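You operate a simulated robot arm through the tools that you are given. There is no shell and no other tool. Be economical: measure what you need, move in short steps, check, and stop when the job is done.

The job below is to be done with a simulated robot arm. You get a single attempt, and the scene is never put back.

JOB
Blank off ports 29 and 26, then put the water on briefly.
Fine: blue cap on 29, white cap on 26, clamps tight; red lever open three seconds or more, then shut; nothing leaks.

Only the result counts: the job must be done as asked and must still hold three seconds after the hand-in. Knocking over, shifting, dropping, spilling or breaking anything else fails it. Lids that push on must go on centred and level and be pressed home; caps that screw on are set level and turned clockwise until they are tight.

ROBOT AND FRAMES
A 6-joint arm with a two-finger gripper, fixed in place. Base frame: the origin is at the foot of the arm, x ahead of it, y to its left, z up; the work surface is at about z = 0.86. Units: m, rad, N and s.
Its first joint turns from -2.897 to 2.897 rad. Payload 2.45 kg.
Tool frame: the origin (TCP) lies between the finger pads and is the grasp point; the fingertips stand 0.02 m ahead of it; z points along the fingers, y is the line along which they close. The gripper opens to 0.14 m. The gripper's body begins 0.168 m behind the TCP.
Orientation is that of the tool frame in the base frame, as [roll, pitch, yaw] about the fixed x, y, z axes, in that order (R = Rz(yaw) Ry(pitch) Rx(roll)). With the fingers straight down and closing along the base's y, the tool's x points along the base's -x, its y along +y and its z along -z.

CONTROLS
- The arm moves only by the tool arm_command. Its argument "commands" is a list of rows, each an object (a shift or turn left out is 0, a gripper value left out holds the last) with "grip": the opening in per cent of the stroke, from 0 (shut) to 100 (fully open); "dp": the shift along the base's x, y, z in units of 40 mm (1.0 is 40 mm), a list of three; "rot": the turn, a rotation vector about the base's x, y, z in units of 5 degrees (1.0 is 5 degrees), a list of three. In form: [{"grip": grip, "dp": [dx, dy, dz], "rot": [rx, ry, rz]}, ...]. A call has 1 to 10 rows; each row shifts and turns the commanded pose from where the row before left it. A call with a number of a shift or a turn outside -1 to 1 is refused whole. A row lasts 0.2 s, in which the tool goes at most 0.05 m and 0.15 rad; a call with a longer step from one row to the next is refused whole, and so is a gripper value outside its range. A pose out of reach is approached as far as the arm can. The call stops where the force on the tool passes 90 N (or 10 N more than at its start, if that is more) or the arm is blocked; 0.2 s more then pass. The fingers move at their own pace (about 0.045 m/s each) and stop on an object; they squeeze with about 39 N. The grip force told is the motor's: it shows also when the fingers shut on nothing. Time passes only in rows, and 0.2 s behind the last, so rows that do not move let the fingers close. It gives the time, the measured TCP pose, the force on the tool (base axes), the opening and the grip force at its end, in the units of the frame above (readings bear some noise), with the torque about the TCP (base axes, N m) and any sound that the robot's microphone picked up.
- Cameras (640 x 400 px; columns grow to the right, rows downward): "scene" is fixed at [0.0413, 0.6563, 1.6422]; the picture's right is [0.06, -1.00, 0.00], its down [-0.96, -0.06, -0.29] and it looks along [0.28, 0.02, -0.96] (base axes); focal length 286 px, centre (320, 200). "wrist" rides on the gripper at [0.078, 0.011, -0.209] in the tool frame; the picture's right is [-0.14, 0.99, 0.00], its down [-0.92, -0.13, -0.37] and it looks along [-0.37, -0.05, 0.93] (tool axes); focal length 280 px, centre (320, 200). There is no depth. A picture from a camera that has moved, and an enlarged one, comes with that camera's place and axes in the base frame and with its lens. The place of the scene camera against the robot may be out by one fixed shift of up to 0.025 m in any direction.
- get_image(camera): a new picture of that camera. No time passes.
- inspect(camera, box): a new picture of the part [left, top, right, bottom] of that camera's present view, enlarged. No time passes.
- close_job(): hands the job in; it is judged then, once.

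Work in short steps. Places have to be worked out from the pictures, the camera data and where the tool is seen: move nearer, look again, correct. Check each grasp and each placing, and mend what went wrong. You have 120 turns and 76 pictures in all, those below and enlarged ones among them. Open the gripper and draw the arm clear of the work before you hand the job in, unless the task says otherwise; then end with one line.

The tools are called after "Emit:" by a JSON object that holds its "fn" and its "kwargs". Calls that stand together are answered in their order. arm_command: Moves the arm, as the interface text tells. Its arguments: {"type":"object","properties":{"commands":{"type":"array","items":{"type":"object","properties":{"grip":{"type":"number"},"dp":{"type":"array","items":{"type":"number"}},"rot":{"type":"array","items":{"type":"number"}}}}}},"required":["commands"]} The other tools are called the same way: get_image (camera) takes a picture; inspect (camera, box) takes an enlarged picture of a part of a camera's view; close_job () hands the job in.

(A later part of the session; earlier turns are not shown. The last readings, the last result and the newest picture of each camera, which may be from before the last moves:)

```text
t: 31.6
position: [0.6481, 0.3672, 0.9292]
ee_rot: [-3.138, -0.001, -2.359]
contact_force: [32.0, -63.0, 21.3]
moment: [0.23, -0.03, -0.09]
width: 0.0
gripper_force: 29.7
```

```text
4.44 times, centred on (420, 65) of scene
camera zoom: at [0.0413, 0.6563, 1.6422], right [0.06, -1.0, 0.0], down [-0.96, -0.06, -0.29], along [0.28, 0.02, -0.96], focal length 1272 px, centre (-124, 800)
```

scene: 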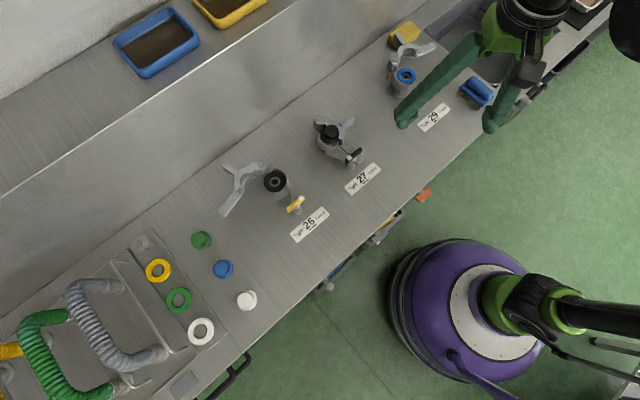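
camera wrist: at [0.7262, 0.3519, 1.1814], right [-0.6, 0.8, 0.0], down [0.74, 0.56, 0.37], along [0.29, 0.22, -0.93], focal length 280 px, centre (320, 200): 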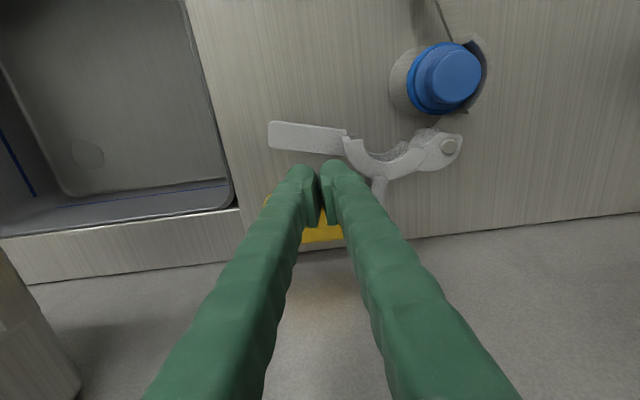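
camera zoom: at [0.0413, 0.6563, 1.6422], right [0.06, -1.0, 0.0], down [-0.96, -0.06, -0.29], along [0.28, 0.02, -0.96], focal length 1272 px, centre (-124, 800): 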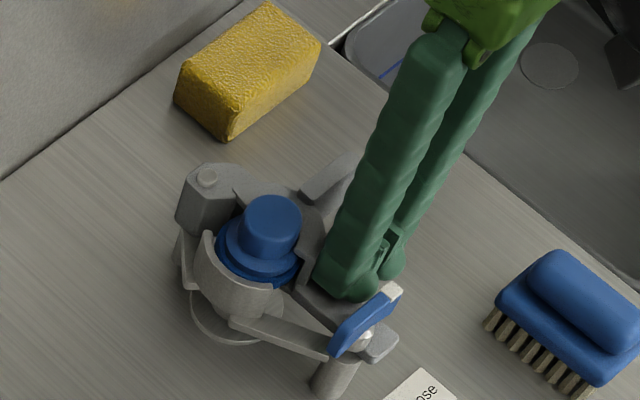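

The arm meets firm resistance and appears to be under the lever. I'll back off and look from above.

Emit:
{"fn": "arm_command", "kwargs": {"commands": [{"dp": [0.5, -0.5, 0.2]}, {"dp": [0.3, -0.3, 0.9]}, {"dp": [0.0, 0.0, 0.9]}, {"dp": [-0.6, -0.3, 0.3]}, {"dp": [-0.6, -0.3, 0.3]}]}}

Emit:
{"fn": "get_image", "kwargs": {"camera": "wrist"}}

```text
t: 32.8
position: [0.6302, 0.3143, 1.031]
ee_rot: [3.141, -0.001, -2.355]
contact_force: [0.3, -0.6, 0.3]
moment: [-0.03, 0.08, 0.0]
width: 0.0001
gripper_force: 29.4
```

```text
32 pictures are left
camera wrist: at [0.5676, 0.2673, 1.2413], right [-0.6, 0.8, 0.0], down [0.74, 0.56, 0.37], along [0.29, 0.22, -0.93], focal length 280 px, centre (320, 200)
```

wrist: 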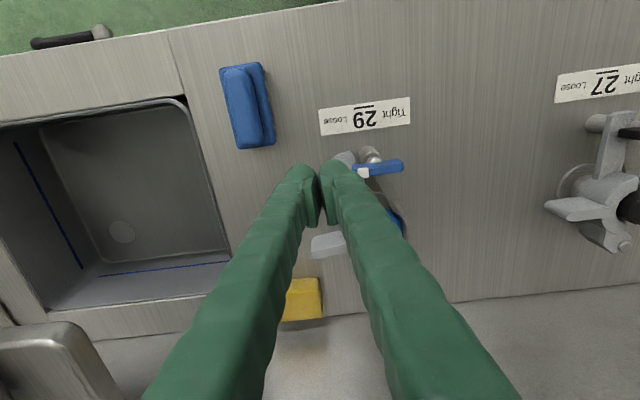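

Emit:
{"fn": "arm_command", "kwargs": {"commands": [{"dp": [-0.2, 0.95, 0]}, {"dp": [-0.2, 0.95, 0]}, {"dp": [-0.2, 0.95, 0]}, {"dp": [-0.2, 0.95, 0]}, {"dp": [-0.2, 0.6, 0]}]}}

Emit:
{"fn": "inspect", "kwargs": {"camera": "wrist", "box": [140, 20, 320, 200]}}

```text
t: 34.0
position: [0.5934, 0.4913, 1.0326]
ee_rot: [-3.141, -0.001, -2.356]
contact_force: [-0.6, 0.2, 0.5]
moment: [0.02, 0.0, 0.0]
width: 0.0001
gripper_force: 29.4
```

```text
2.22 times, centred on (230, 110) of wrist
camera zoom: at [0.5293, 0.4443, 1.2415], right [-0.6, 0.8, 0.0], down [0.74, 0.56, 0.37], along [0.29, 0.22, -0.93], focal length 623 px, centre (520, 400)
```

zoom: 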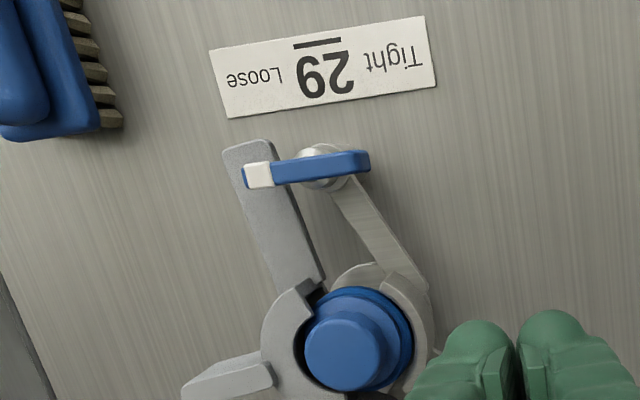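

Emit:
{"fn": "inspect", "kwargs": {"camera": "wrist", "box": [190, 120, 280, 210]}}

```text
4.44 times, centred on (235, 165) of wrist
camera zoom: at [0.5293, 0.4443, 1.2415], right [-0.6, 0.8, 0.0], down [0.74, 0.56, 0.37], along [0.29, 0.22, -0.93], focal length 1246 px, centre (698, 356)
```

zoom: 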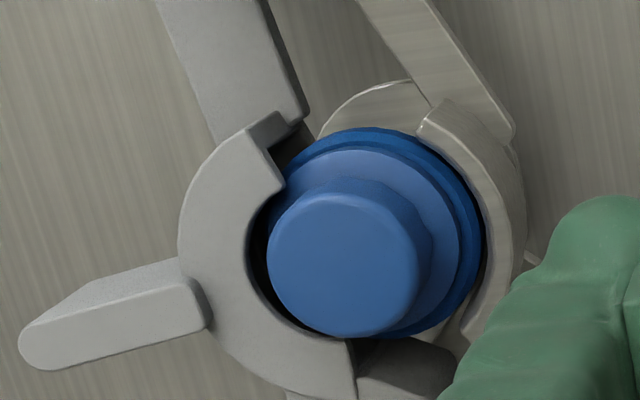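

The arm has closed to within about 5° of what 27 shows, so the lever should draw it in. I'll turn the tool +90° so the fingers can straddle the blue lever, and check that the wrist can reach it.

Emit:
{"fn": "arm_command", "kwargs": {"commands": [{"grip": 30, "dp": [0, -0.31, 0], "rot": [0, 0, 1]}, {"dp": [0, -0.31, 0], "rot": [0, 0, 1]}, {"dp": [0, -0.31, 0], "rot": [0, 0, 1]}, {"dp": [0, -0.31, 0], "rot": [0, 0, 1]}, {"dp": [0, -0.31, 0], "rot": [0, 0, 1]}, {"dp": [0, -0.31, 0], "rot": [0, 0, 1]}, {"dp": [0, -0.31, 0], "rot": [0, 0, 1]}, {"dp": [0, -0.31, 0], "rot": [0, 0, 1]}, {"dp": [0, -0.31, 0], "rot": [0, 0, 1]}, {"dp": [0, -0.31, 0], "rot": [0, 0, 1]}]}}

Emit:
{"fn": "arm_command", "kwargs": {"commands": [{"rot": [0, 0, 1]}, {"rot": [0, 0, 1]}, {"rot": [0, 0, 1]}, {"rot": [0, 0, 1]}, {"rot": [0, 0, 1]}, {"rot": [0, 0, 1]}, {"rot": [0, 0, 1]}, {"rot": [0, 0, 1]}]}}

Emit:
{"fn": "get_image", "kwargs": {"camera": "wrist"}}

```text
t: 36.2
position: [0.5912, 0.3697, 1.0314]
ee_rot: [-3.14, 0.001, -1.482]
contact_force: [-0.8, 0.3, 0.1]
moment: [-0.03, 0.0, 0.0]
width: 0.0421
gripper_force: 0.0
```

```text
t: 38.0
position: [0.5911, 0.3676, 1.0312]
ee_rot: [3.141, 0.0, -0.785]
contact_force: [0.8, -0.8, 0.1]
moment: [-0.03, 0.04, -0.02]
width: 0.042
gripper_force: 0.1
```

```text
29 pictures are left
camera wrist: at [0.6395, 0.3059, 1.2408], right [-0.8, -0.6, 0.0], down [-0.56, 0.74, 0.37], along [-0.22, 0.29, -0.93], focal length 280 px, centre (320, 200)
```

wrist: 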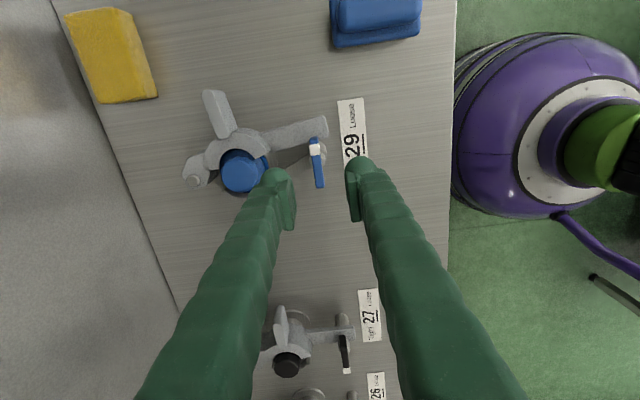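

The wrist reaches. The lever is centred near (0.592, 0.371), z ≈ 0.93. I'll descend straddling it and grip.

Emit:
{"fn": "arm_command", "kwargs": {"commands": [{"dp": [0.04, 0.06, -0.8]}, {"dp": [0, 0, -0.8]}, {"dp": [0, 0, -0.55]}]}}

Emit:
{"fn": "inspect", "kwargs": {"camera": "wrist", "box": [220, 100, 420, 260]}}

```text
t: 38.8
position: [0.5909, 0.3705, 0.9451]
ee_rot: [3.142, 0.0, -0.786]
contact_force: [0.4, 0.0, -0.4]
moment: [-0.02, -0.02, 0.0]
width: 0.0421
gripper_force: 0.1
```

```text
2.50 times, centred on (320, 180) of wrist
camera zoom: at [0.6392, 0.3082, 1.1545], right [-0.8, -0.6, 0.0], down [-0.56, 0.74, 0.37], along [-0.22, 0.29, -0.93], focal length 701 px, centre (320, 250)
```

zoom: 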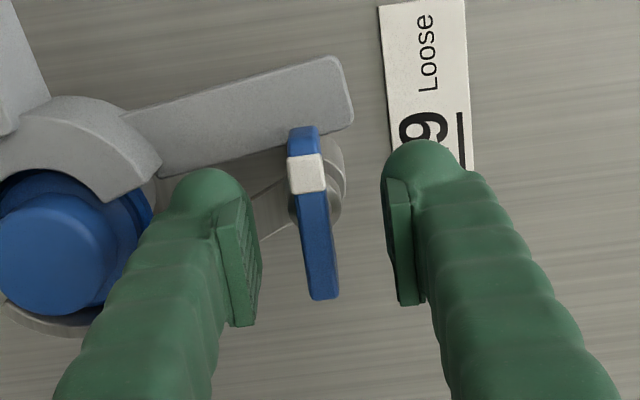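

The bar lies between the fingers. I'll shift slightly onto the pivot and close.

Emit:
{"fn": "arm_command", "kwargs": {"commands": [{"dp": [0.07, -0.08, 0]}, {"grip": 0}, {"grip": 0}, {"grip": 0}, {"grip": 0}]}}

Emit:
{"fn": "arm_command", "kwargs": {"commands": [{"rot": [0, 0, -1]}, {"rot": [0, 0, -1]}, {"rot": [0, 0, -1]}, {"rot": [0, 0, -1]}]}}

```text
t: 40.0
position: [0.5963, 0.369, 0.9452]
ee_rot: [3.141, 0.001, -0.786]
contact_force: [13.8, 12.7, 4.9]
moment: [0.09, -0.17, 0.01]
width: 0.0092
gripper_force: 36.8
```

```text
t: 41.0
position: [0.5961, 0.3686, 0.9459]
ee_rot: [-3.14, 0.0, -1.135]
contact_force: [17.0, 14.1, 17.9]
moment: [0.23, -0.14, 0.01]
width: 0.0092
gripper_force: 36.6
```

It's turning freely. The side force says the pivot is slightly further in +x+y, so I'll correct for that and keep turning clockwise.

Emit:
{"fn": "arm_command", "kwargs": {"commands": [{"dp": [0.03, 0.03, 0], "rot": [0, 0, -1]}, {"rot": [0, 0, -1]}, {"rot": [0, 0, -1]}, {"rot": [0, 0, -1]}, {"rot": [0, 0, -1]}, {"rot": [0, 0, -1]}, {"rot": [0, 0, -1]}]}}

Emit:
{"fn": "arm_command", "kwargs": {"commands": [{"rot": [0, 0, -1]}, {"rot": [0, 0, -1]}, {"rot": [0, 0, -1]}, {"rot": [0, 0, -1]}, {"rot": [0, 0, -1]}, {"rot": [0, 0, -1]}, {"rot": [0, 0, -1]}]}}

Emit:
{"fn": "inspect", "kwargs": {"camera": "scene", "box": [375, 20, 465, 110]}}

```text
t: 42.6
position: [0.5953, 0.369, 0.9465]
ee_rot: [3.141, 0.0, -1.746]
contact_force: [-37.2, -17.7, -8.9]
moment: [-0.24, 0.35, 0.0]
width: 0.009
gripper_force: 36.7
```

```text
t: 44.2
position: [0.5957, 0.3696, 0.9462]
ee_rot: [3.14, 0.004, -2.358]
contact_force: [-26.3, 3.2, 11.5]
moment: [-0.26, 0.57, 0.0]
width: 0.0091
gripper_force: 36.5
```

```text
4.44 times, centred on (420, 65) of scene
camera zoom: at [0.0413, 0.6563, 1.6422], right [0.06, -1.0, 0.0], down [-0.96, -0.06, -0.29], along [0.28, 0.02, -0.96], focal length 1272 px, centre (-124, 800)
```

zoom: 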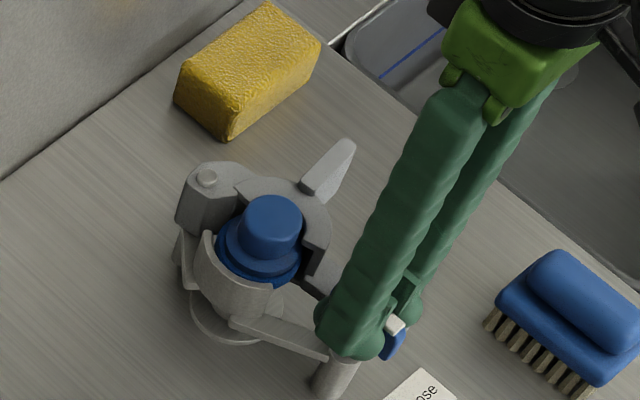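

Halfway round, with the lever following. Another 90° clockwise.

Emit:
{"fn": "arm_command", "kwargs": {"commands": [{"dp": [-0.03, 0, 0], "rot": [0, 0, -1]}, {"rot": [0, 0, -1]}, {"rot": [0, 0, -1]}, {"rot": [0, 0, -1]}, {"rot": [0, 0, -1]}, {"rot": [0, 0, -1]}, {"rot": [0, 0, -1]}, {"rot": [0, 0, -1]}, {"rot": [0, 0, -1]}]}}

Emit:
{"fn": "arm_command", "kwargs": {"commands": [{"rot": [0, 0, -1]}, {"rot": [0, 0, -1]}, {"rot": [0, 0, -1]}, {"rot": [0, 0, -1]}, {"rot": [0, 0, -1]}, {"rot": [0, 0, -1]}, {"rot": [0, 0, -1]}, {"rot": [0, 0, -1]}, {"rot": [0, 0, -1]}]}}

Emit:
{"fn": "inspect", "kwargs": {"camera": "scene", "box": [375, 20, 465, 110]}}

```text
t: 46.2
position: [0.5962, 0.3693, 0.9455]
ee_rot: [3.142, 0.003, 3.139]
contact_force: [13.3, 16.6, 23.1]
moment: [0.21, -0.15, 0.01]
width: 0.0087
gripper_force: 36.8
```

```text
t: 48.2
position: [0.5946, 0.3686, 0.9463]
ee_rot: [-3.139, -0.001, 2.355]
contact_force: [11.9, -3.8, -2.0]
moment: [-0.1, -0.14, 0.07]
width: 0.0092
gripper_force: 36.9
```

```text
4.44 times, centred on (420, 65) of scene
camera zoom: at [0.0413, 0.6563, 1.6422], right [0.06, -1.0, 0.0], down [-0.96, -0.06, -0.29], along [0.28, 0.02, -0.96], focal length 1272 px, centre (-124, 800)
```

zoom: 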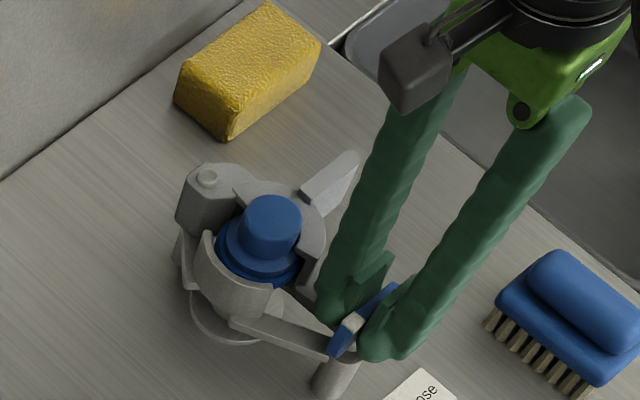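

The white tip is now on the Tight side. I'll turn a little more to feel for the stop.

Emit:
{"fn": "arm_command", "kwargs": {"commands": [{"rot": [0, 0, -1]}, {"rot": [0, 0, -1]}, {"rot": [0, 0, -1]}]}}

```text
t: 49.0
position: [0.5952, 0.3696, 0.9458]
ee_rot: [3.141, 0.0, 2.093]
contact_force: [-3.5, -2.0, -1.8]
moment: [0.09, 0.14, 1.51]
width: 0.0154
gripper_force: 41.3
```

A hard stop at 1.5 N m, so the lever is fully tight. I'll relax the turn, open, and lift off.

Emit:
{"fn": "arm_command", "kwargs": {"commands": [{"rot": [0, 0, 1]}, {"rot": [0, 0, 1]}, {"rot": [0, 0, 1]}, {"grip": 30}, {"grip": 30}, {"grip": 30}, {"dp": [0, 0, 0.8]}, {"dp": [0, 0, 0.9]}, {"dp": [0, 0, 0.9]}]}}

Emit:
{"fn": "arm_command", "kwargs": {"commands": [{"rot": [0, 0, 1]}, {"rot": [0, 0, 1]}, {"rot": [0, 0, 1]}, {"rot": [0, 0, 1]}, {"rot": [0, 0, 1]}, {"rot": [0, 0, 1]}, {"rot": [0, 0, 1]}, {"rot": [0, 0, 1]}, {"rot": [0, 0, 1]}]}}

Emit:
{"fn": "inspect", "kwargs": {"camera": "scene", "box": [375, 30, 465, 120]}}

```text
t: 51.0
position: [0.5938, 0.3694, 1.0491]
ee_rot: [-3.141, 0.0, 2.356]
contact_force: [0.2, 0.5, 0.1]
moment: [-0.02, -0.01, 0.0]
width: 0.042
gripper_force: 0.1
```

```text
t: 53.0
position: [0.5956, 0.3697, 1.0498]
ee_rot: [3.141, 0.0, -3.14]
contact_force: [-0.3, -0.6, -1.0]
moment: [0.02, -0.04, -0.01]
width: 0.0421
gripper_force: 0.0
```

```text
4.44 times, centred on (420, 75) of scene
camera zoom: at [0.0413, 0.6563, 1.6422], right [0.06, -1.0, 0.0], down [-0.96, -0.06, -0.29], along [0.28, 0.02, -0.96], focal length 1272 px, centre (-124, 756)
```

zoom: 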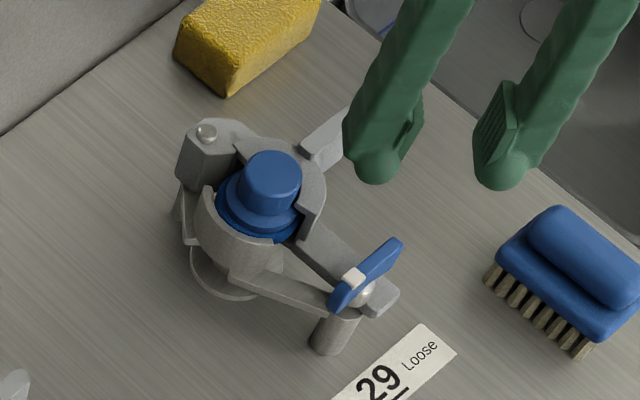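

29 is clamped and the arm has been drawn in. Now the white cap: moving to above it near (0.000, 0.829).

Emit:
{"fn": "arm_command", "kwargs": {"commands": [{"grip": 60, "dp": [-0.93, 0.72, 0], "rot": [0, 0, 1]}, {"dp": [-0.93, 0.72, 0], "rot": [0, 0, 1]}, {"dp": [-0.93, 0.72, 0], "rot": [0, 0, 1]}, {"dp": [-0.93, 0.72, 0], "rot": [0, 0, 1]}, {"dp": [-0.93, 0.72, 0], "rot": [0, 0, 1]}, {"dp": [-0.93, 0.72, 0], "rot": [0, 0, 1]}, {"dp": [-0.93, 0.72, 0], "rot": [0, 0, 1]}, {"dp": [-0.93, 0.72, 0], "rot": [0, 0, 1]}, {"dp": [-0.93, 0.72, 0], "rot": [0, 0, 1]}]}}

Emit:
{"fn": "arm_command", "kwargs": {"commands": [{"dp": [-0.93, 0.72, 0]}, {"dp": [-0.93, 0.72, 0]}, {"dp": [-0.93, 0.72, 0]}, {"dp": [-0.93, 0.72, 0]}, {"dp": [-0.93, 0.72, 0]}, {"dp": [-0.93, 0.72, 0]}, {"dp": [-0.93, 0.6, -0.3]}, {"dp": [0, 0, -0.9]}, {"dp": [0, 0, -0.9]}, {"dp": [0, 0, -0.9]}]}}

Emit:
{"fn": "inspect", "kwargs": {"camera": "wrist", "box": [200, 100, 440, 300]}}

```text
t: 55.0
position: [0.2613, 0.6279, 1.0488]
ee_rot: [3.141, 0.0, -2.354]
contact_force: [0.0, -0.6, 0.4]
moment: [0.05, 0.08, -0.01]
width: 0.084
gripper_force: 0.1
```

```text
t: 57.2
position: [0.0017, 0.8227, 0.9294]
ee_rot: [3.141, -0.001, -2.357]
contact_force: [-0.4, -0.4, 0.3]
moment: [0.0, 0.01, 0.02]
width: 0.0839
gripper_force: 0.0
```

```text
2.00 times, centred on (320, 200) of wrist
camera zoom: at [-0.061, 0.7751, 1.1392], right [-0.6, 0.8, 0.0], down [0.74, 0.56, 0.37], along [0.29, 0.22, -0.93], focal length 561 px, centre (320, 200)
```

zoom: 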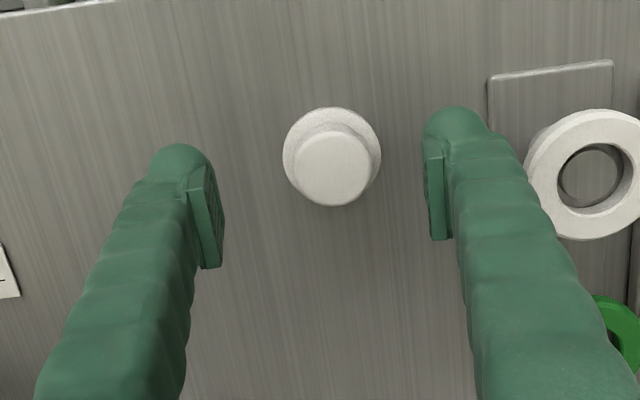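

The white cap is at about (0.0025, 0.8305). I'll correct 6 mm, descend and grip.

Emit:
{"fn": "arm_command", "kwargs": {"commands": [{"dp": [0.03, 0.17, 0]}, {"dp": [0, 0, -0.5]}, {"dp": [0, 0, -0.52]}, {"grip": 0}, {"grip": 0}, {"grip": 0}, {"grip": 0}, {"grip": 0}]}}

Emit:
{"fn": "arm_command", "kwargs": {"commands": [{"dp": [0, 0, 0.5]}, {"dp": [0, 0, 0.9]}, {"dp": [0, 0, 0.9]}, {"dp": [0, 0, 0.9]}, {"dp": [0, 0, 0.9]}]}}

```text
t: 59.0
position: [0.0019, 0.8312, 0.8888]
ee_rot: [-3.141, -0.001, -2.356]
contact_force: [-0.2, 0.1, -0.3]
moment: [0.01, -0.02, 0.02]
width: 0.0365
gripper_force: 38.9
```

```text
t: 60.2
position: [0.0026, 0.8342, 1.0516]
ee_rot: [-3.14, 0.001, -2.356]
contact_force: [0.3, 0.0, -0.6]
moment: [-0.04, -0.05, 0.0]
width: 0.0364
gripper_force: 39.1
```

The white cap is gripped, with the same width reading as the blue one. I'll move to just beyond port 26 to sight it.

Emit:
{"fn": "arm_command", "kwargs": {"commands": [{"dp": [1, 0.06, 0]}, {"dp": [1, 0.06, 0]}, {"dp": [1, 0.06, 0]}, {"dp": [1, 0.06, 0]}, {"dp": [1, 0.06, 0]}, {"dp": [1, 0.06, 0]}, {"dp": [1, 0.06, 0]}, {"dp": [1, 0.06, 0]}]}}

Emit:
{"fn": "inspect", "kwargs": {"camera": "wrist", "box": [220, 20, 460, 220]}}

```text
t: 62.0
position: [0.3212, 0.8464, 1.0544]
ee_rot: [3.141, 0.0, -2.355]
contact_force: [-0.3, -0.9, -0.2]
moment: [0.01, -0.07, -0.03]
width: 0.0364
gripper_force: 38.7
```

```text
2.00 times, centred on (340, 120) of wrist
camera zoom: at [0.2579, 0.8, 1.2631], right [-0.6, 0.8, 0.0], down [0.74, 0.56, 0.37], along [0.29, 0.22, -0.93], focal length 561 px, centre (280, 360)
```

zoom: 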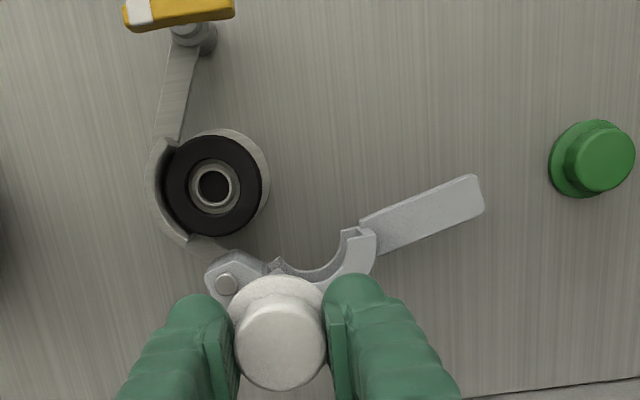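

Port 26's ring is at about (0.301, 0.782), agreeing with the earlier view. I'll move over it and lower to a small gap.

Emit:
{"fn": "arm_command", "kwargs": {"commands": [{"dp": [-0.25, -0.8, 0]}, {"dp": [-0.25, -0.81, 0]}, {"dp": [0, 0, -0.8]}, {"dp": [0, 0, -0.8]}, {"dp": [0, 0, -0.5]}, {"dp": [0, 0, -0.3]}, {"dp": [0, 0, 0]}]}}

Emit:
{"fn": "inspect", "kwargs": {"camera": "wrist", "box": [260, 120, 380, 220]}}

```text
t: 63.6
position: [0.3009, 0.7852, 0.9561]
ee_rot: [-3.141, 0.0, -2.357]
contact_force: [0.1, 0.0, -1.0]
moment: [-0.02, -0.04, -0.02]
width: 0.0364
gripper_force: 39.1
```

```text
4.00 times, centred on (320, 170) of wrist
camera zoom: at [0.2381, 0.7387, 1.1651], right [-0.6, 0.8, 0.0], down [0.74, 0.56, 0.37], along [0.29, 0.22, -0.93], focal length 1122 px, centre (320, 320)
```

zoom: 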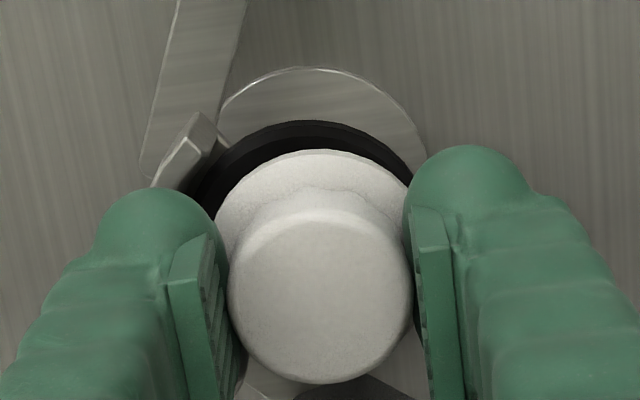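

The ring sits about 2 mm to the image-left of the cap, so I'll correct by (+1, -2) mm and lower to contact.

Emit:
{"fn": "arm_command", "kwargs": {"commands": [{"dp": [0.025, -0.05, 0]}, {"dp": [0, 0, -0.1]}, {"dp": [0, 0, -0.06]}, {"dp": [0, 0, 0]}]}}

Emit:
{"fn": "inspect", "kwargs": {"camera": "wrist", "box": [260, 120, 380, 220]}}

```text
t: 64.6
position: [0.3024, 0.785, 0.9498]
ee_rot: [-3.141, -0.001, -2.357]
contact_force: [0.1, 0.3, 0.1]
moment: [0.03, -0.01, 0.02]
width: 0.036
gripper_force: 39.4
```

```text
4.00 times, centred on (320, 170) of wrist
camera zoom: at [0.2391, 0.7367, 1.1594], right [-0.6, 0.8, 0.0], down [0.74, 0.56, 0.37], along [0.29, 0.22, -0.93], focal length 1122 px, centre (320, 320)
```

zoom: 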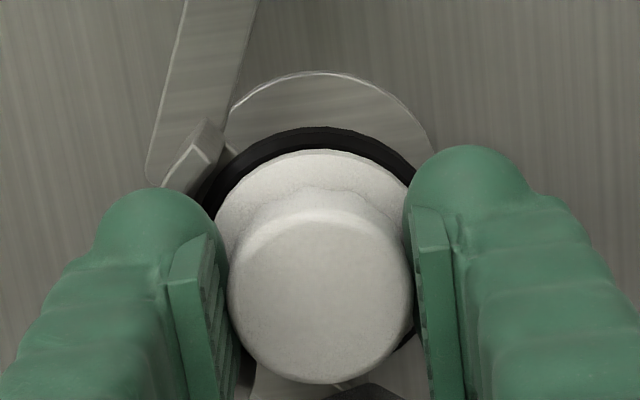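

Now concentric to within about 1 mm. I'll nudge 1 mm rearward and press down gently to contact.

Emit:
{"fn": "arm_command", "kwargs": {"commands": [{"dp": [0.02, 0.018, -0.05]}, {"dp": [0, 0, -0.06]}, {"dp": [0, 0, -0.06]}]}}

```text
t: 65.4
position: [0.3024, 0.7845, 0.9456]
ee_rot: [3.139, 0.002, -2.354]
contact_force: [-0.6, 5.6, 45.7]
moment: [0.1, 0.0, -0.01]
width: 0.0368
gripper_force: 39.1
```

Firm contact. I'll release, lift clear to the rear and check the seat.

Emit:
{"fn": "arm_command", "kwargs": {"commands": [{"dp": [0, 0, 0.06]}, {"grip": 34}, {"grip": 34}, {"grip": 34}, {"dp": [0, 0, 0.3]}, {"dp": [0, 0, 0.8]}, {"dp": [0.5, 0.5, 0.8]}, {"dp": [0.5, 0.5, 0.5]}]}}

Emit:
{"fn": "inspect", "kwargs": {"camera": "wrist", "box": [260, 60, 380, 180]}}

```text
t: 67.2
position: [0.3427, 0.8249, 1.0415]
ee_rot: [3.14, 0.001, -2.356]
contact_force: [-1.2, -1.0, -0.1]
moment: [0.03, -0.03, -0.04]
width: 0.0476
gripper_force: 0.0
```

```text
3.33 times, centred on (320, 120) of wrist
camera zoom: at [0.2798, 0.7771, 1.2515], right [-0.6, 0.8, 0.0], down [0.74, 0.56, 0.37], along [0.29, 0.22, -0.93], focal length 935 px, centre (320, 467)
```

zoom: 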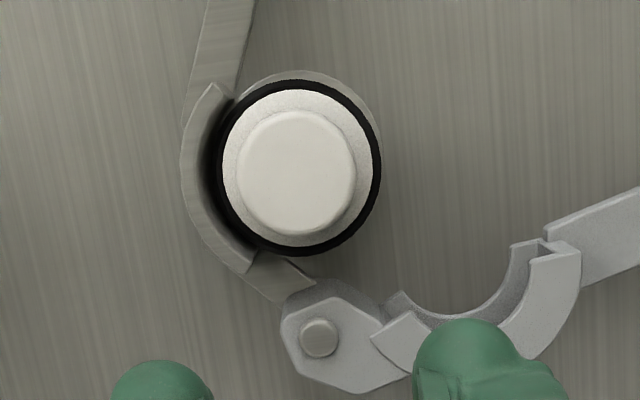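

The white cap is seated concentric. Now I'll close the fingers and go behind 26's clamp arm, a mirror of what I did on 29.

Emit:
{"fn": "arm_command", "kwargs": {"commands": [{"grip": 0, "dp": [-0.55, 0.755, 0]}, {"dp": [-0.55, 0.755, 0]}, {"dp": [-0.55, 0.755, 0]}, {"dp": [0, 0, 0]}, {"dp": [0, 0, -0.9]}, {"dp": [0, 0, -0.9]}]}}

Emit:
{"fn": "inspect", "kwargs": {"camera": "wrist", "box": [200, 60, 440, 260]}}

```text
t: 68.6
position: [0.2769, 0.9174, 0.9699]
ee_rot: [-3.139, 0.0, -2.358]
contact_force: [0.4, 0.0, 0.5]
moment: [0.02, 0.0, -0.01]
width: 0.0001
gripper_force: 29.3
```

```text
2.00 times, centred on (320, 160) of wrist
camera zoom: at [0.2133, 0.8688, 1.1797], right [-0.6, 0.8, 0.0], down [0.74, 0.56, 0.37], along [0.29, 0.22, -0.93], focal length 561 px, centre (320, 280)
```

zoom: 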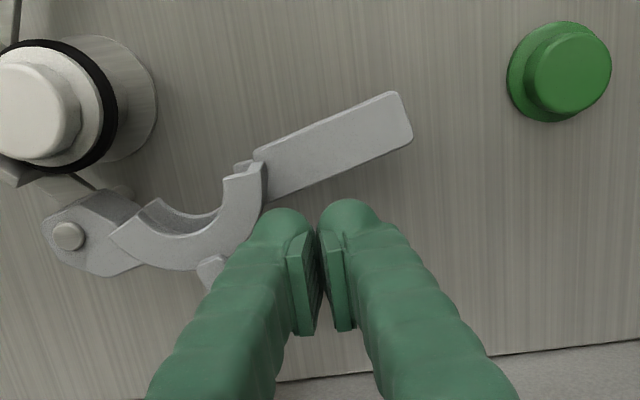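

Clear behind the arm. I'll lower and push the first half of the arc.

Emit:
{"fn": "arm_command", "kwargs": {"commands": [{"dp": [0, 0, -0.6]}, {"dp": [0, 0, -0.5]}, {"dp": [-0.11, -0.21, 0]}, {"dp": [-0.21, -0.21, 0]}, {"dp": [-0.21, -0.21, 0]}, {"dp": [-0.18, -0.3, 0]}, {"dp": [-0.18, -0.3, 0]}]}}

Emit:
{"fn": "arm_command", "kwargs": {"commands": [{"dp": [-0.1, -0.36, 0]}, {"dp": [-0.1, -0.36, 0]}, {"dp": [0.01, -0.39, 0]}, {"dp": [0.01, -0.39, 0]}, {"dp": [0.08, -0.28, 0]}, {"dp": [0.08, -0.29, 0]}]}}

Emit:
{"fn": "inspect", "kwargs": {"camera": "scene", "box": [210, 130, 330, 230]}}

```text
t: 69.2
position: [0.2739, 0.9133, 0.946]
ee_rot: [3.138, 0.002, -2.352]
contact_force: [-3.3, 5.0, 64.1]
moment: [-1.64, -0.49, -0.03]
width: 0.0001
gripper_force: 29.6
stopped in row 2: the force on the tool passed its limit at 137 N (the readings are from after the stop); the commanded pose is now the measured one
```

```text
t: 69.6
position: [0.2668, 0.9004, 0.9463]
ee_rot: [3.133, 0.0, -2.351]
contact_force: [-20.1, 16.2, 43.8]
moment: [-0.93, -0.22, -0.39]
width: 0.0
gripper_force: 29.5
stopped in row 2: the force on the tool passed its limit at 99 N (the readings are from after the stop); the commanded pose is now the measured one
```

```text
4.00 times, centred on (270, 180) of scene
camera zoom: at [0.0413, 0.6563, 1.6422], right [0.06, -1.0, 0.0], down [-0.96, -0.06, -0.29], along [0.28, 0.02, -0.96], focal length 1144 px, centre (520, 280)
```

zoom: 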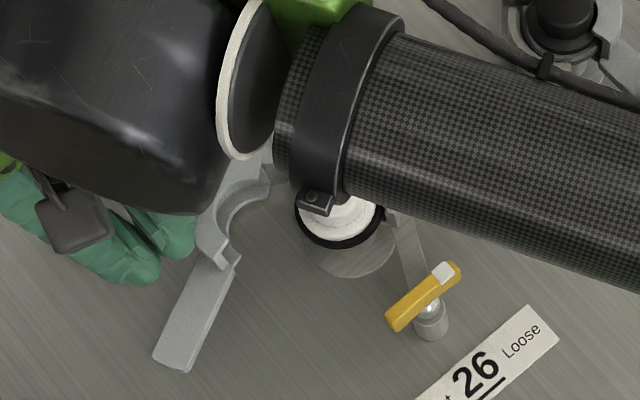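

The fingertips came down on the arm's edge, as it's wider there than I judged. I'll lift straight up, back off rearward, and look.

Emit:
{"fn": "arm_command", "kwargs": {"commands": [{"dp": [0, 0, 0.4]}, {"dp": [0, 0, 0.4]}, {"dp": [0.2, 0.3, 0]}, {"dp": [0.2, 0.3, 0]}, {"dp": [0, 0, 0]}]}}

Emit:
{"fn": "inspect", "kwargs": {"camera": "wrist", "box": [200, 60, 440, 260]}}

```text
t: 70.8
position: [0.2838, 0.9245, 0.9754]
ee_rot: [3.136, 0.001, -2.354]
contact_force: [0.1, 0.6, -0.2]
moment: [-0.01, -0.01, -0.01]
width: 0.0
gripper_force: 29.1
```

```text
2.00 times, centred on (320, 160) of wrist
camera zoom: at [0.2217, 0.875, 1.1852], right [-0.61, 0.8, 0.01], down [0.74, 0.56, 0.37], along [0.29, 0.23, -0.93], focal length 561 px, centre (320, 280)
```

zoom: 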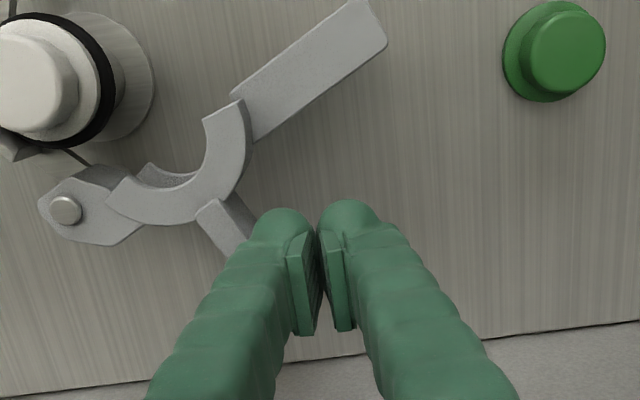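

The arm has moved a little and is undamaged. The fingers are now between wing and arm with clearance, so I'll shift 7 mm outward and lower.

Emit:
{"fn": "arm_command", "kwargs": {"commands": [{"dp": [-0.17, 0.07, 0]}, {"dp": [0, 0, -0.6]}, {"dp": [0, 0, -0.6]}]}}

```text
t: 71.6
position: [0.2776, 0.9277, 0.9275]
ee_rot: [3.137, -0.001, -2.352]
contact_force: [-0.4, -0.8, 0.8]
moment: [0.03, -0.01, 0.01]
width: 0.0
gripper_force: 29.5
```

No contact on the way down. Now I'll push along the arc.

Emit:
{"fn": "arm_command", "kwargs": {"commands": [{"dp": [-0.26, -0.43, 0]}, {"dp": [-0.26, -0.43, 0]}, {"dp": [-0.18, -0.3, 0]}, {"dp": [-0.18, -0.3, 0]}, {"dp": [-0.1, -0.36, 0]}, {"dp": [-0.1, -0.36, 0]}, {"dp": [0.01, -0.39, 0]}, {"dp": [0.01, -0.39, 0]}]}}

Emit:
{"fn": "arm_command", "kwargs": {"commands": [{"dp": [0.08, -0.28, 0]}, {"dp": [0.08, -0.29, 0]}, {"dp": [0.1, -0.2, 0]}]}}

Emit:
{"fn": "inspect", "kwargs": {"camera": "scene", "box": [210, 130, 330, 230]}}

```text
t: 73.4
position: [0.236, 0.8093, 0.9279]
ee_rot: [3.136, 0.001, -2.351]
contact_force: [0.3, -0.7, 0.4]
moment: [0.02, 0.03, 0.0]
width: 0.0
gripper_force: 29.1
```

```text
t: 74.1
position: [0.2354, 0.7904, 0.9286]
ee_rot: [3.124, 0.003, -2.348]
contact_force: [-41.5, 9.4, -0.4]
moment: [-0.06, -0.3, -0.1]
width: 0.0
gripper_force: 29.1
stopped in row 3: the force on the tool passed its limit at 106 N (the readings are from after the stop); the commanded pose is now the measured one
```

```text
4.00 times, centred on (270, 180) of scene
camera zoom: at [0.0413, 0.6563, 1.6422], right [0.06, -1.0, 0.0], down [-0.96, -0.06, -0.29], along [0.28, 0.02, -0.96], focal length 1144 px, centre (520, 280)
```

zoom: 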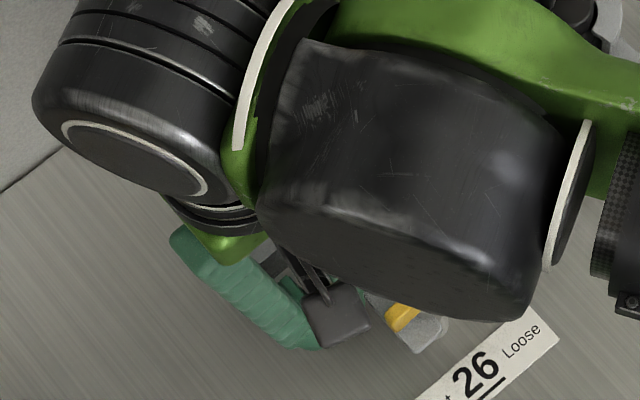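

The arm is closed against firm resistance under the yellow lever. I'll back off, straighten the slight tool tilt, rise and look.

Emit:
{"fn": "arm_command", "kwargs": {"commands": [{"dp": [-0.4, 0.4, 0.1]}, {"dp": [-0.3, 0.3, 0.3], "rot": [-0.14, -0.14, 0]}, {"dp": [0, 0, 0.9]}, {"dp": [0, 0, 0.9]}, {"dp": [0, 0, 0.4]}, {"dp": [0, 0, 0]}]}}

Emit:
{"fn": "get_image", "kwargs": {"camera": "wrist"}}

```text
t: 75.5
position: [0.2121, 0.8201, 1.0324]
ee_rot: [-3.139, 0.005, -2.349]
contact_force: [0.4, -0.8, 0.1]
moment: [0.04, -0.01, 0.0]
width: 0.0
gripper_force: 29.0
```

```text
15 pictures are left
camera wrist: at [0.1478, 0.7712, 1.2405], right [-0.61, 0.79, 0.0], down [0.74, 0.56, 0.37], along [0.3, 0.23, -0.93], focal length 280 px, centre (320, 200)
```

wrist: 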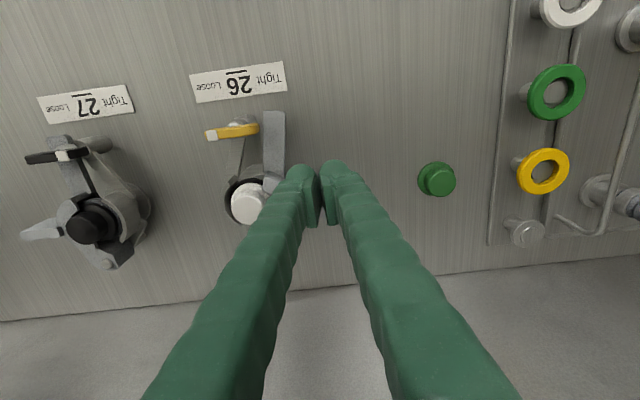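

The arm has sprung back to about 8–10° short of what 27 shows, a bit more open than 29 was. I'll push it again, squarely this time.

Emit:
{"fn": "arm_command", "kwargs": {"commands": [{"dp": [0.4, -0.2, -0.9]}, {"dp": [0.05, 0, -0.9]}, {"dp": [0, 0, -0.8]}, {"dp": [0, 0, 0]}, {"dp": [0.1, -0.2, 0]}, {"dp": [0.1, -0.2, 0]}]}}

Emit:
{"fn": "arm_command", "kwargs": {"commands": [{"dp": [0.07, -0.13, 0]}, {"dp": [0.07, -0.13, 0]}, {"dp": [0.07, -0.11, 0]}]}}

```text
t: 76.9
position: [0.2357, 0.7965, 0.926]
ee_rot: [3.141, 0.007, -2.347]
contact_force: [-16.3, 21.3, 9.0]
moment: [-0.28, -0.36, 0.49]
width: 0.0
gripper_force: 29.4
```

```text
t: 77.3
position: [0.2359, 0.7958, 0.9266]
ee_rot: [3.133, 0.01, -2.344]
contact_force: [-43.9, 50.3, 6.9]
moment: [-0.5, -0.58, 0.99]
width: 0.0002
gripper_force: 29.4
stopped in row 2: the force on the tool passed its limit at 101 N (the readings are from after the stop); the commanded pose is now the measured one
```

It's blocked hard about 5° earlier than 29 was. I'll back off and look closely at the ring and cap of 26 from the other side.

Emit:
{"fn": "arm_command", "kwargs": {"commands": [{"dp": [-0.4, 0.4, 0.1], "rot": [-0.05, -0.05, 0]}, {"dp": [-0.3, 0.3, 0.5]}, {"dp": [0, 0, 0.9]}, {"dp": [0, 0, 0.9]}, {"dp": [0, 0, 0.4]}, {"dp": [0.8, -0.8, 0]}, {"dp": [0.8, -0.8, 0]}, {"dp": [0.8, -0.8, 0]}, {"dp": [0.8, -0.8, 0]}]}}

Emit:
{"fn": "arm_command", "kwargs": {"commands": [{"dp": [0.4, 0, 0]}, {"dp": [0.4, 0, 0]}, {"dp": [0, 0, 0]}]}}

Emit:
{"fn": "inspect", "kwargs": {"camera": "wrist", "box": [320, 60, 500, 220]}}

```text
t: 79.3
position: [0.3401, 0.692, 1.0376]
ee_rot: [-3.14, 0.01, -2.347]
contact_force: [-0.2, 0.0, 0.2]
moment: [-0.05, -0.09, 0.01]
width: 0.0
gripper_force: 29.5
```

```text
t: 80.2
position: [0.3741, 0.6939, 1.0395]
ee_rot: [-3.14, 0.011, -2.347]
contact_force: [0.0, 0.1, 0.5]
moment: [-0.01, -0.02, 0.04]
width: 0.0
gripper_force: 29.4
```

```text
2.50 times, centred on (410, 140) of wrist
camera zoom: at [0.3089, 0.6442, 1.2484], right [-0.61, 0.79, 0.0], down [0.73, 0.56, 0.38], along [0.3, 0.23, -0.93], focal length 701 px, centre (95, 350)
```

zoom: 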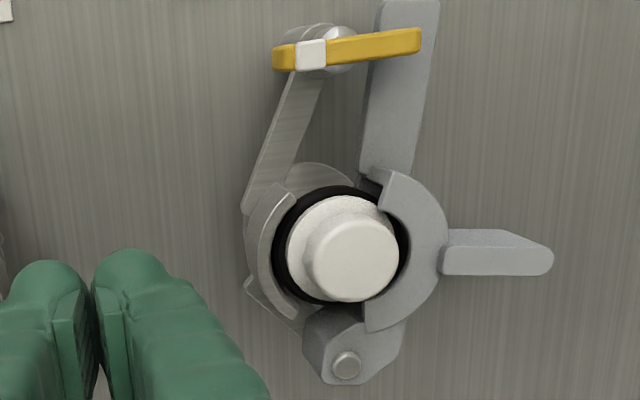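

26 now looks just as 29 did before tightening, with the arm under the lever. I'll turn the tool and move over the yellow lever pivot at about (0.243, 0.725).

Emit:
{"fn": "arm_command", "kwargs": {"commands": [{"grip": 30, "dp": [-0.33, 0.08, 0], "rot": [-0.09, 0.088, 0.9]}, {"dp": [-0.33, 0.08, 0], "rot": [0, 0, 1]}, {"dp": [-0.33, 0.08, 0], "rot": [0, 0, 1]}, {"dp": [-0.33, 0.08, 0], "rot": [0, 0, 1]}, {"dp": [-0.33, 0.08, 0], "rot": [0, 0, 1]}, {"dp": [-0.33, 0.08, 0], "rot": [0, 0, 1]}, {"dp": [-0.33, 0.08, 0], "rot": [0, 0, 1]}, {"dp": [-0.33, 0.08, 0], "rot": [0, 0, 1]}, {"dp": [-0.33, 0.08, 0], "rot": [0, 0, 1]}, {"dp": [-0.33, 0.08, 0], "rot": [0, 0, 1]}]}}

Emit:
{"fn": "arm_command", "kwargs": {"commands": [{"rot": [0, 0, 1]}, {"rot": [0, 0, 1]}, {"rot": [0, 0, 1]}, {"rot": [0, 0, 1]}, {"rot": [0, 0, 1]}, {"rot": [0, 0, 1]}, {"rot": [0, 0, 1]}, {"rot": [0, 0, 1]}, {"rot": [0, 0, 0]}]}}

Emit:
{"fn": "inspect", "kwargs": {"camera": "wrist", "box": [220, 80, 420, 240]}}

```text
t: 82.3
position: [0.2412, 0.7237, 1.0394]
ee_rot: [3.14, -0.002, -1.483]
contact_force: [1.3, 0.3, 0.5]
moment: [-0.02, 0.03, -0.02]
width: 0.0421
gripper_force: 0.1
```

```text
t: 84.3
position: [0.2419, 0.7234, 1.0401]
ee_rot: [-3.141, -0.002, -0.786]
contact_force: [0.7, 0.5, -0.4]
moment: [0.02, 0.02, 0.0]
width: 0.0418
gripper_force: 0.1
```

```text
2.50 times, centred on (320, 160) of wrist
camera zoom: at [0.288, 0.661, 1.2493], right [-0.8, -0.6, 0.0], down [-0.56, 0.74, 0.37], along [-0.22, 0.29, -0.93], focal length 701 px, centre (320, 300)
```

zoom: 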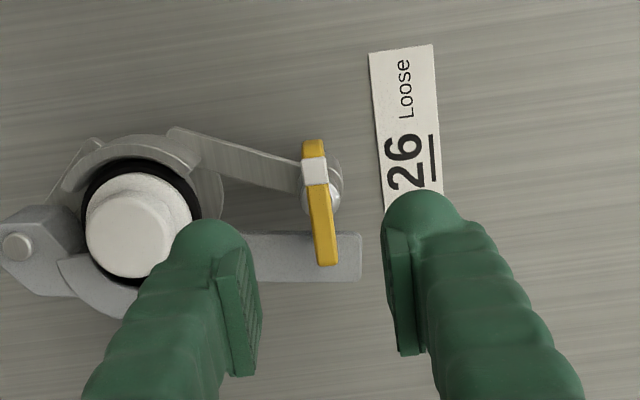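

The lever is between the fingers. I'll descend and grip as on 29.

Emit:
{"fn": "arm_command", "kwargs": {"commands": [{"dp": [0.02, -0.02, -0.8]}, {"dp": [0, 0, -0.8]}, {"dp": [0, 0, -0.5]}, {"dp": [0, 0, -0.24]}, {"grip": 0}, {"grip": 0}, {"grip": 0}, {"grip": 0}]}}

Emit:
{"fn": "arm_command", "kwargs": {"commands": [{"rot": [0, 0, -1]}, {"rot": [0, 0, -1]}, {"rot": [0, 0, -1]}]}}

```text
t: 86.2
position: [0.2409, 0.7241, 0.9454]
ee_rot: [-3.141, -0.001, -0.786]
contact_force: [5.9, 8.3, 0.0]
moment: [0.13, 0.01, 0.04]
width: 0.0091
gripper_force: 36.5
```

```text
t: 87.0
position: [0.2423, 0.7234, 0.9459]
ee_rot: [3.141, -0.001, -1.048]
contact_force: [4.8, 9.4, -0.2]
moment: [-0.07, -0.17, 0.01]
width: 0.0093
gripper_force: 36.8
```

Gripped and turning freely. Continuing clockwise.

Emit:
{"fn": "arm_command", "kwargs": {"commands": [{"rot": [0, 0, -1]}, {"rot": [0, 0, -1]}, {"rot": [0, 0, -1]}, {"rot": [0, 0, -1]}, {"rot": [0, 0, -1]}, {"rot": [0, 0, -1]}, {"rot": [0, 0, -1]}, {"rot": [0, 0, -1]}, {"rot": [0, 0, -1]}, {"rot": [0, 0, -1]}]}}

Emit:
{"fn": "arm_command", "kwargs": {"commands": [{"rot": [0, 0, -1]}, {"rot": [0, 0, -1]}, {"rot": [0, 0, -1]}, {"rot": [0, 0, -1]}, {"rot": [0, 0, -1]}, {"rot": [0, 0, -1]}, {"rot": [0, 0, -1]}, {"rot": [0, 0, -1]}, {"rot": [0, 0, -1]}, {"rot": [0, 0, -1]}]}}

Emit:
{"fn": "arm_command", "kwargs": {"commands": [{"rot": [0, 0, -1]}, {"rot": [0, 0, -1]}, {"rot": [0, 0, -1]}, {"rot": [0, 0, -1]}, {"rot": [0, 0, -1]}, {"rot": [0, 0, -1]}, {"rot": [0, 0, -1]}, {"rot": [0, 0, -1]}, {"rot": [0, 0, -1]}, {"rot": [0, 0, -1]}]}}

```text
t: 89.2
position: [0.2413, 0.7226, 0.9446]
ee_rot: [-3.141, -0.001, -1.922]
contact_force: [7.5, 3.8, -9.4]
moment: [-0.16, 0.02, 0.03]
width: 0.0089
gripper_force: 36.5
```

```text
t: 91.3
position: [0.2421, 0.7228, 0.9451]
ee_rot: [3.142, 0.0, -2.795]
contact_force: [5.0, -9.4, -16.0]
moment: [-0.21, 0.26, 0.03]
width: 0.0091
gripper_force: 36.4
```

```text
t: 93.5
position: [0.2412, 0.7227, 0.9448]
ee_rot: [3.14, -0.002, 2.615]
contact_force: [15.7, -0.3, 15.8]
moment: [-0.09, -0.27, 0.04]
width: 0.0091
gripper_force: 36.4
```

Emit:
{"fn": "arm_command", "kwargs": {"commands": [{"rot": [0, 0, -1]}, {"rot": [0, 0, -1]}, {"rot": [0, 0, -1]}, {"rot": [0, 0, -1]}, {"rot": [0, 0, -1]}, {"rot": [0, 0, -0.5]}]}}

```text
t: 95.0
position: [0.242, 0.7236, 0.9453]
ee_rot: [-3.141, -0.001, 2.138]
contact_force: [12.0, 8.2, 16.4]
moment: [0.15, -0.08, 1.31]
width: 0.0141
gripper_force: 40.6
```

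A hard stop at 1.3 N m, so 26 is tight. I'll relax, open, lift and draw back toward the front, then check.

Emit:
{"fn": "arm_command", "kwargs": {"commands": [{"rot": [0, 0, 1]}, {"rot": [0, 0, 1]}, {"rot": [0, 0, 0.5]}, {"grip": 30}, {"grip": 30}, {"grip": 30}, {"dp": [0, 0, 0.8]}, {"dp": [0, 0, 0.9]}, {"dp": [0, 0, 0.9]}]}}

Emit:
{"fn": "arm_command", "kwargs": {"commands": [{"grip": 0, "dp": [-0.2, -0.6, 0], "rot": [0, 0, 1]}, {"dp": [-0.2, -0.6, 0], "rot": [0, 0, 1]}, {"dp": [-0.2, -0.6, 0], "rot": [0, 0, 1]}, {"dp": [-0.2, -0.6, 0], "rot": [0, 0, 1]}, {"dp": [-0.2, -0.6, 0], "rot": [0, 0, 1]}, {"dp": [-0.2, -0.6, 0], "rot": [0, 0, 1]}, {"dp": [-0.2, -0.6, 0], "rot": [0, 0, 1]}, {"dp": [-0.2, -0.6, 0], "rot": [0, 0, 1]}, {"dp": [-0.2, -0.6, 0], "rot": [0, 0, 1]}, {"dp": [-0.2, -0.6, 0], "rot": [0, 0, 1]}]}}

Emit:
{"fn": "arm_command", "kwargs": {"commands": [{"dp": [0, -0.2, 0], "rot": [0, 0, 1]}, {"dp": [0, -0.2, 0], "rot": [0, 0, 1]}, {"dp": [0, -0.2, 0], "rot": [0, 0, 1]}, {"dp": [0, -0.2, 0], "rot": [0, 0, 1]}, {"dp": [0, -0.2, 0], "rot": [0, 0, 1]}, {"dp": [0, -0.2, 0], "rot": [0, 0, 1]}, {"dp": [0, -0.2, 0], "rot": [0, 0, 1]}, {"dp": [0, -0.2, 0], "rot": [0, 0, 1]}]}}

Emit:
{"fn": "inspect", "kwargs": {"camera": "scene", "box": [215, 100, 375, 240]}}

```text
t: 97.0
position: [0.2413, 0.724, 1.052]
ee_rot: [-3.139, -0.002, 2.357]
contact_force: [0.7, -0.5, 1.2]
moment: [0.0, -0.02, 0.02]
width: 0.042
gripper_force: 0.0
```

```text
t: 99.2
position: [0.1619, 0.4818, 1.0505]
ee_rot: [-3.14, -0.002, -3.052]
contact_force: [-0.5, 0.5, -0.2]
moment: [-0.03, 0.01, -0.03]
width: 0.0001
gripper_force: 29.4
```

```text
t: 101.0
position: [0.1618, 0.4182, 1.0507]
ee_rot: [-3.139, -0.001, -2.356]
contact_force: [0.3, 0.7, -0.6]
moment: [0.0, -0.02, -0.02]
width: 0.0
gripper_force: 29.6
```

```text
2.86 times, centred on (295, 170) of scene
camera zoom: at [0.0413, 0.6563, 1.6422], right [0.06, -1.0, 0.0], down [-0.96, -0.06, -0.29], along [0.28, 0.02, -0.96], focal length 818 px, centre (391, 286)
```

zoom: 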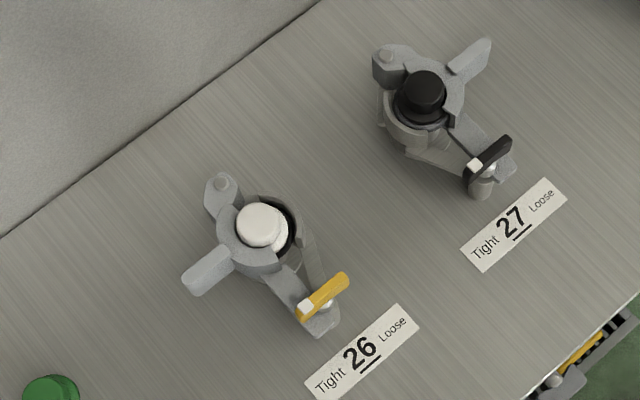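

26's lever and arm match 27. I'll look closer at the white cap's seat.

Emit:
{"fn": "inspect", "kwargs": {"camera": "scene", "box": [260, 160, 310, 210]}}

Emit:
{"fn": "inspect", "kwargs": {"camera": "scene", "box": [380, 50, 430, 100]}}

```text
8.00 times, centred on (285, 185) of scene
camera zoom: at [0.0413, 0.6563, 1.6422], right [0.06, -1.0, 0.0], down [-0.96, -0.06, -0.29], along [0.28, 0.02, -0.96], focal length 2289 px, centre (600, 320)
```

zoom: 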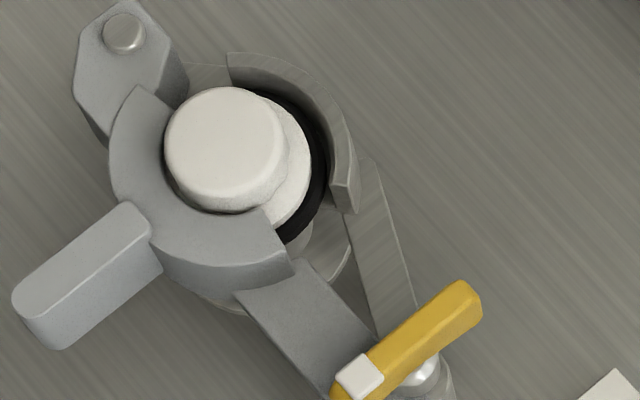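

```text
8.00 times, centred on (405, 75) of scene
camera zoom: at [0.0413, 0.6563, 1.6422], right [0.06, -1.0, 0.0], down [-0.96, -0.06, -0.29], along [0.28, 0.02, -0.96], focal length 2289 px, centre (-360, 1200)
```

zoom: 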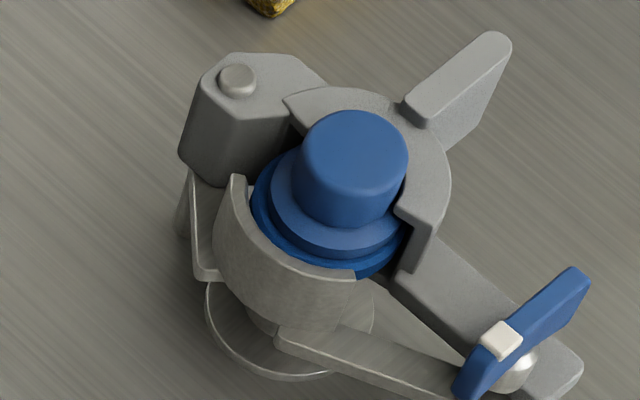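

Both caps are level and captured. Now the red lever: its hub is at about (0.04, 0.616, 0.748) and it hangs straight down to z ≈ 0.64. I'll tilt the tool 45° inward and go to a standby in front of it.

Emit:
{"fn": "arm_command", "kwargs": {"commands": [{"dp": [-0.6, 0.47, 0], "rot": [0.7, -0.7, 0]}, {"dp": [-0.6, 0.47, 0], "rot": [0.7, -0.7, 0]}, {"dp": [-0.6, 0.47, 0], "rot": [0.7, -0.7, 0]}, {"dp": [-0.6, 0.47, 0], "rot": [0.7, -0.7, 0]}, {"dp": [-0.6, 0.47, 0], "rot": [0.7, -0.7, 0]}, {"dp": [-0.6, 0.47, 0], "rot": [0.7, -0.7, 0]}, {"dp": [-0.6, 0.47, 0], "rot": [0.7, -0.7, 0]}, {"dp": [-0.6, 0.47, 0], "rot": [0.7, -0.7, 0]}, {"dp": [-0.6, 0.47, 0], "rot": [0.7, -0.7, 0]}]}}

Emit:
{"fn": "arm_command", "kwargs": {"commands": [{"dp": [0, 0, -0.8]}, {"dp": [0, 0, -0.8]}, {"dp": [0, 0, -0.8]}, {"dp": [0, 0, -0.8]}, {"dp": [0, 0, -0.8]}, {"dp": [0, 0, -0.8]}, {"dp": [0, 0, -0.8]}]}}

Emit:
{"fn": "get_image", "kwargs": {"camera": "wrist"}}

```text
t: 103.0
position: [-0.0541, 0.588, 1.051]
ee_rot: [-3.141, 0.778, -2.357]
contact_force: [-0.4, 0.2, -0.7]
moment: [0.07, 0.0, 0.07]
width: 0.0001
gripper_force: 29.9
```

```text
t: 104.5
position: [-0.0477, 0.5929, 0.8332]
ee_rot: [3.141, 0.775, -2.364]
contact_force: [0.5, -0.2, -0.2]
moment: [0.0, 0.0, 0.04]
width: 0.0001
gripper_force: 29.5
```

```text
9 pictures are left
camera wrist: at [-0.2012, 0.4587, 0.9283], right [-0.62, 0.78, 0.1], down [0.37, 0.19, 0.91], along [0.69, 0.6, -0.41], focal length 280 px, centre (320, 200)
```

wrist: 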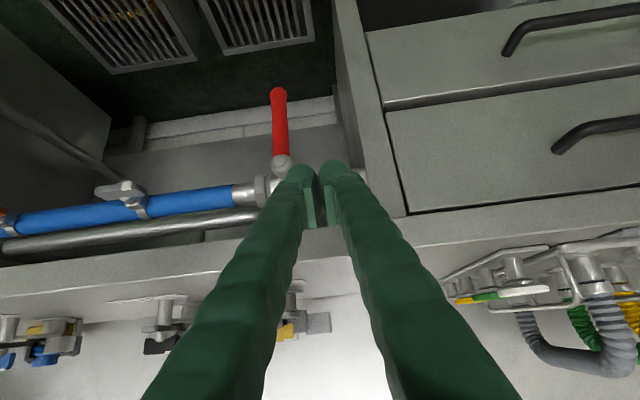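

The lever geometry is confirmed: hub (0.041, 0.615, 0.747), tip z ≈ 0.64. I'll go to the standby on its wall side.

Emit:
{"fn": "arm_command", "kwargs": {"commands": [{"dp": [0.05, 0.05, -0.75]}, {"dp": [0.05, 0.05, -0.75]}, {"dp": [0, 0, -0.6]}, {"dp": [0, 0, 0]}]}}

```text
t: 105.5
position: [-0.0401, 0.601, 0.7475]
ee_rot: [3.142, 0.776, -2.377]
contact_force: [-0.2, 0.0, -1.2]
moment: [-0.01, 0.01, -0.01]
width: 0.0
gripper_force: 29.2
```

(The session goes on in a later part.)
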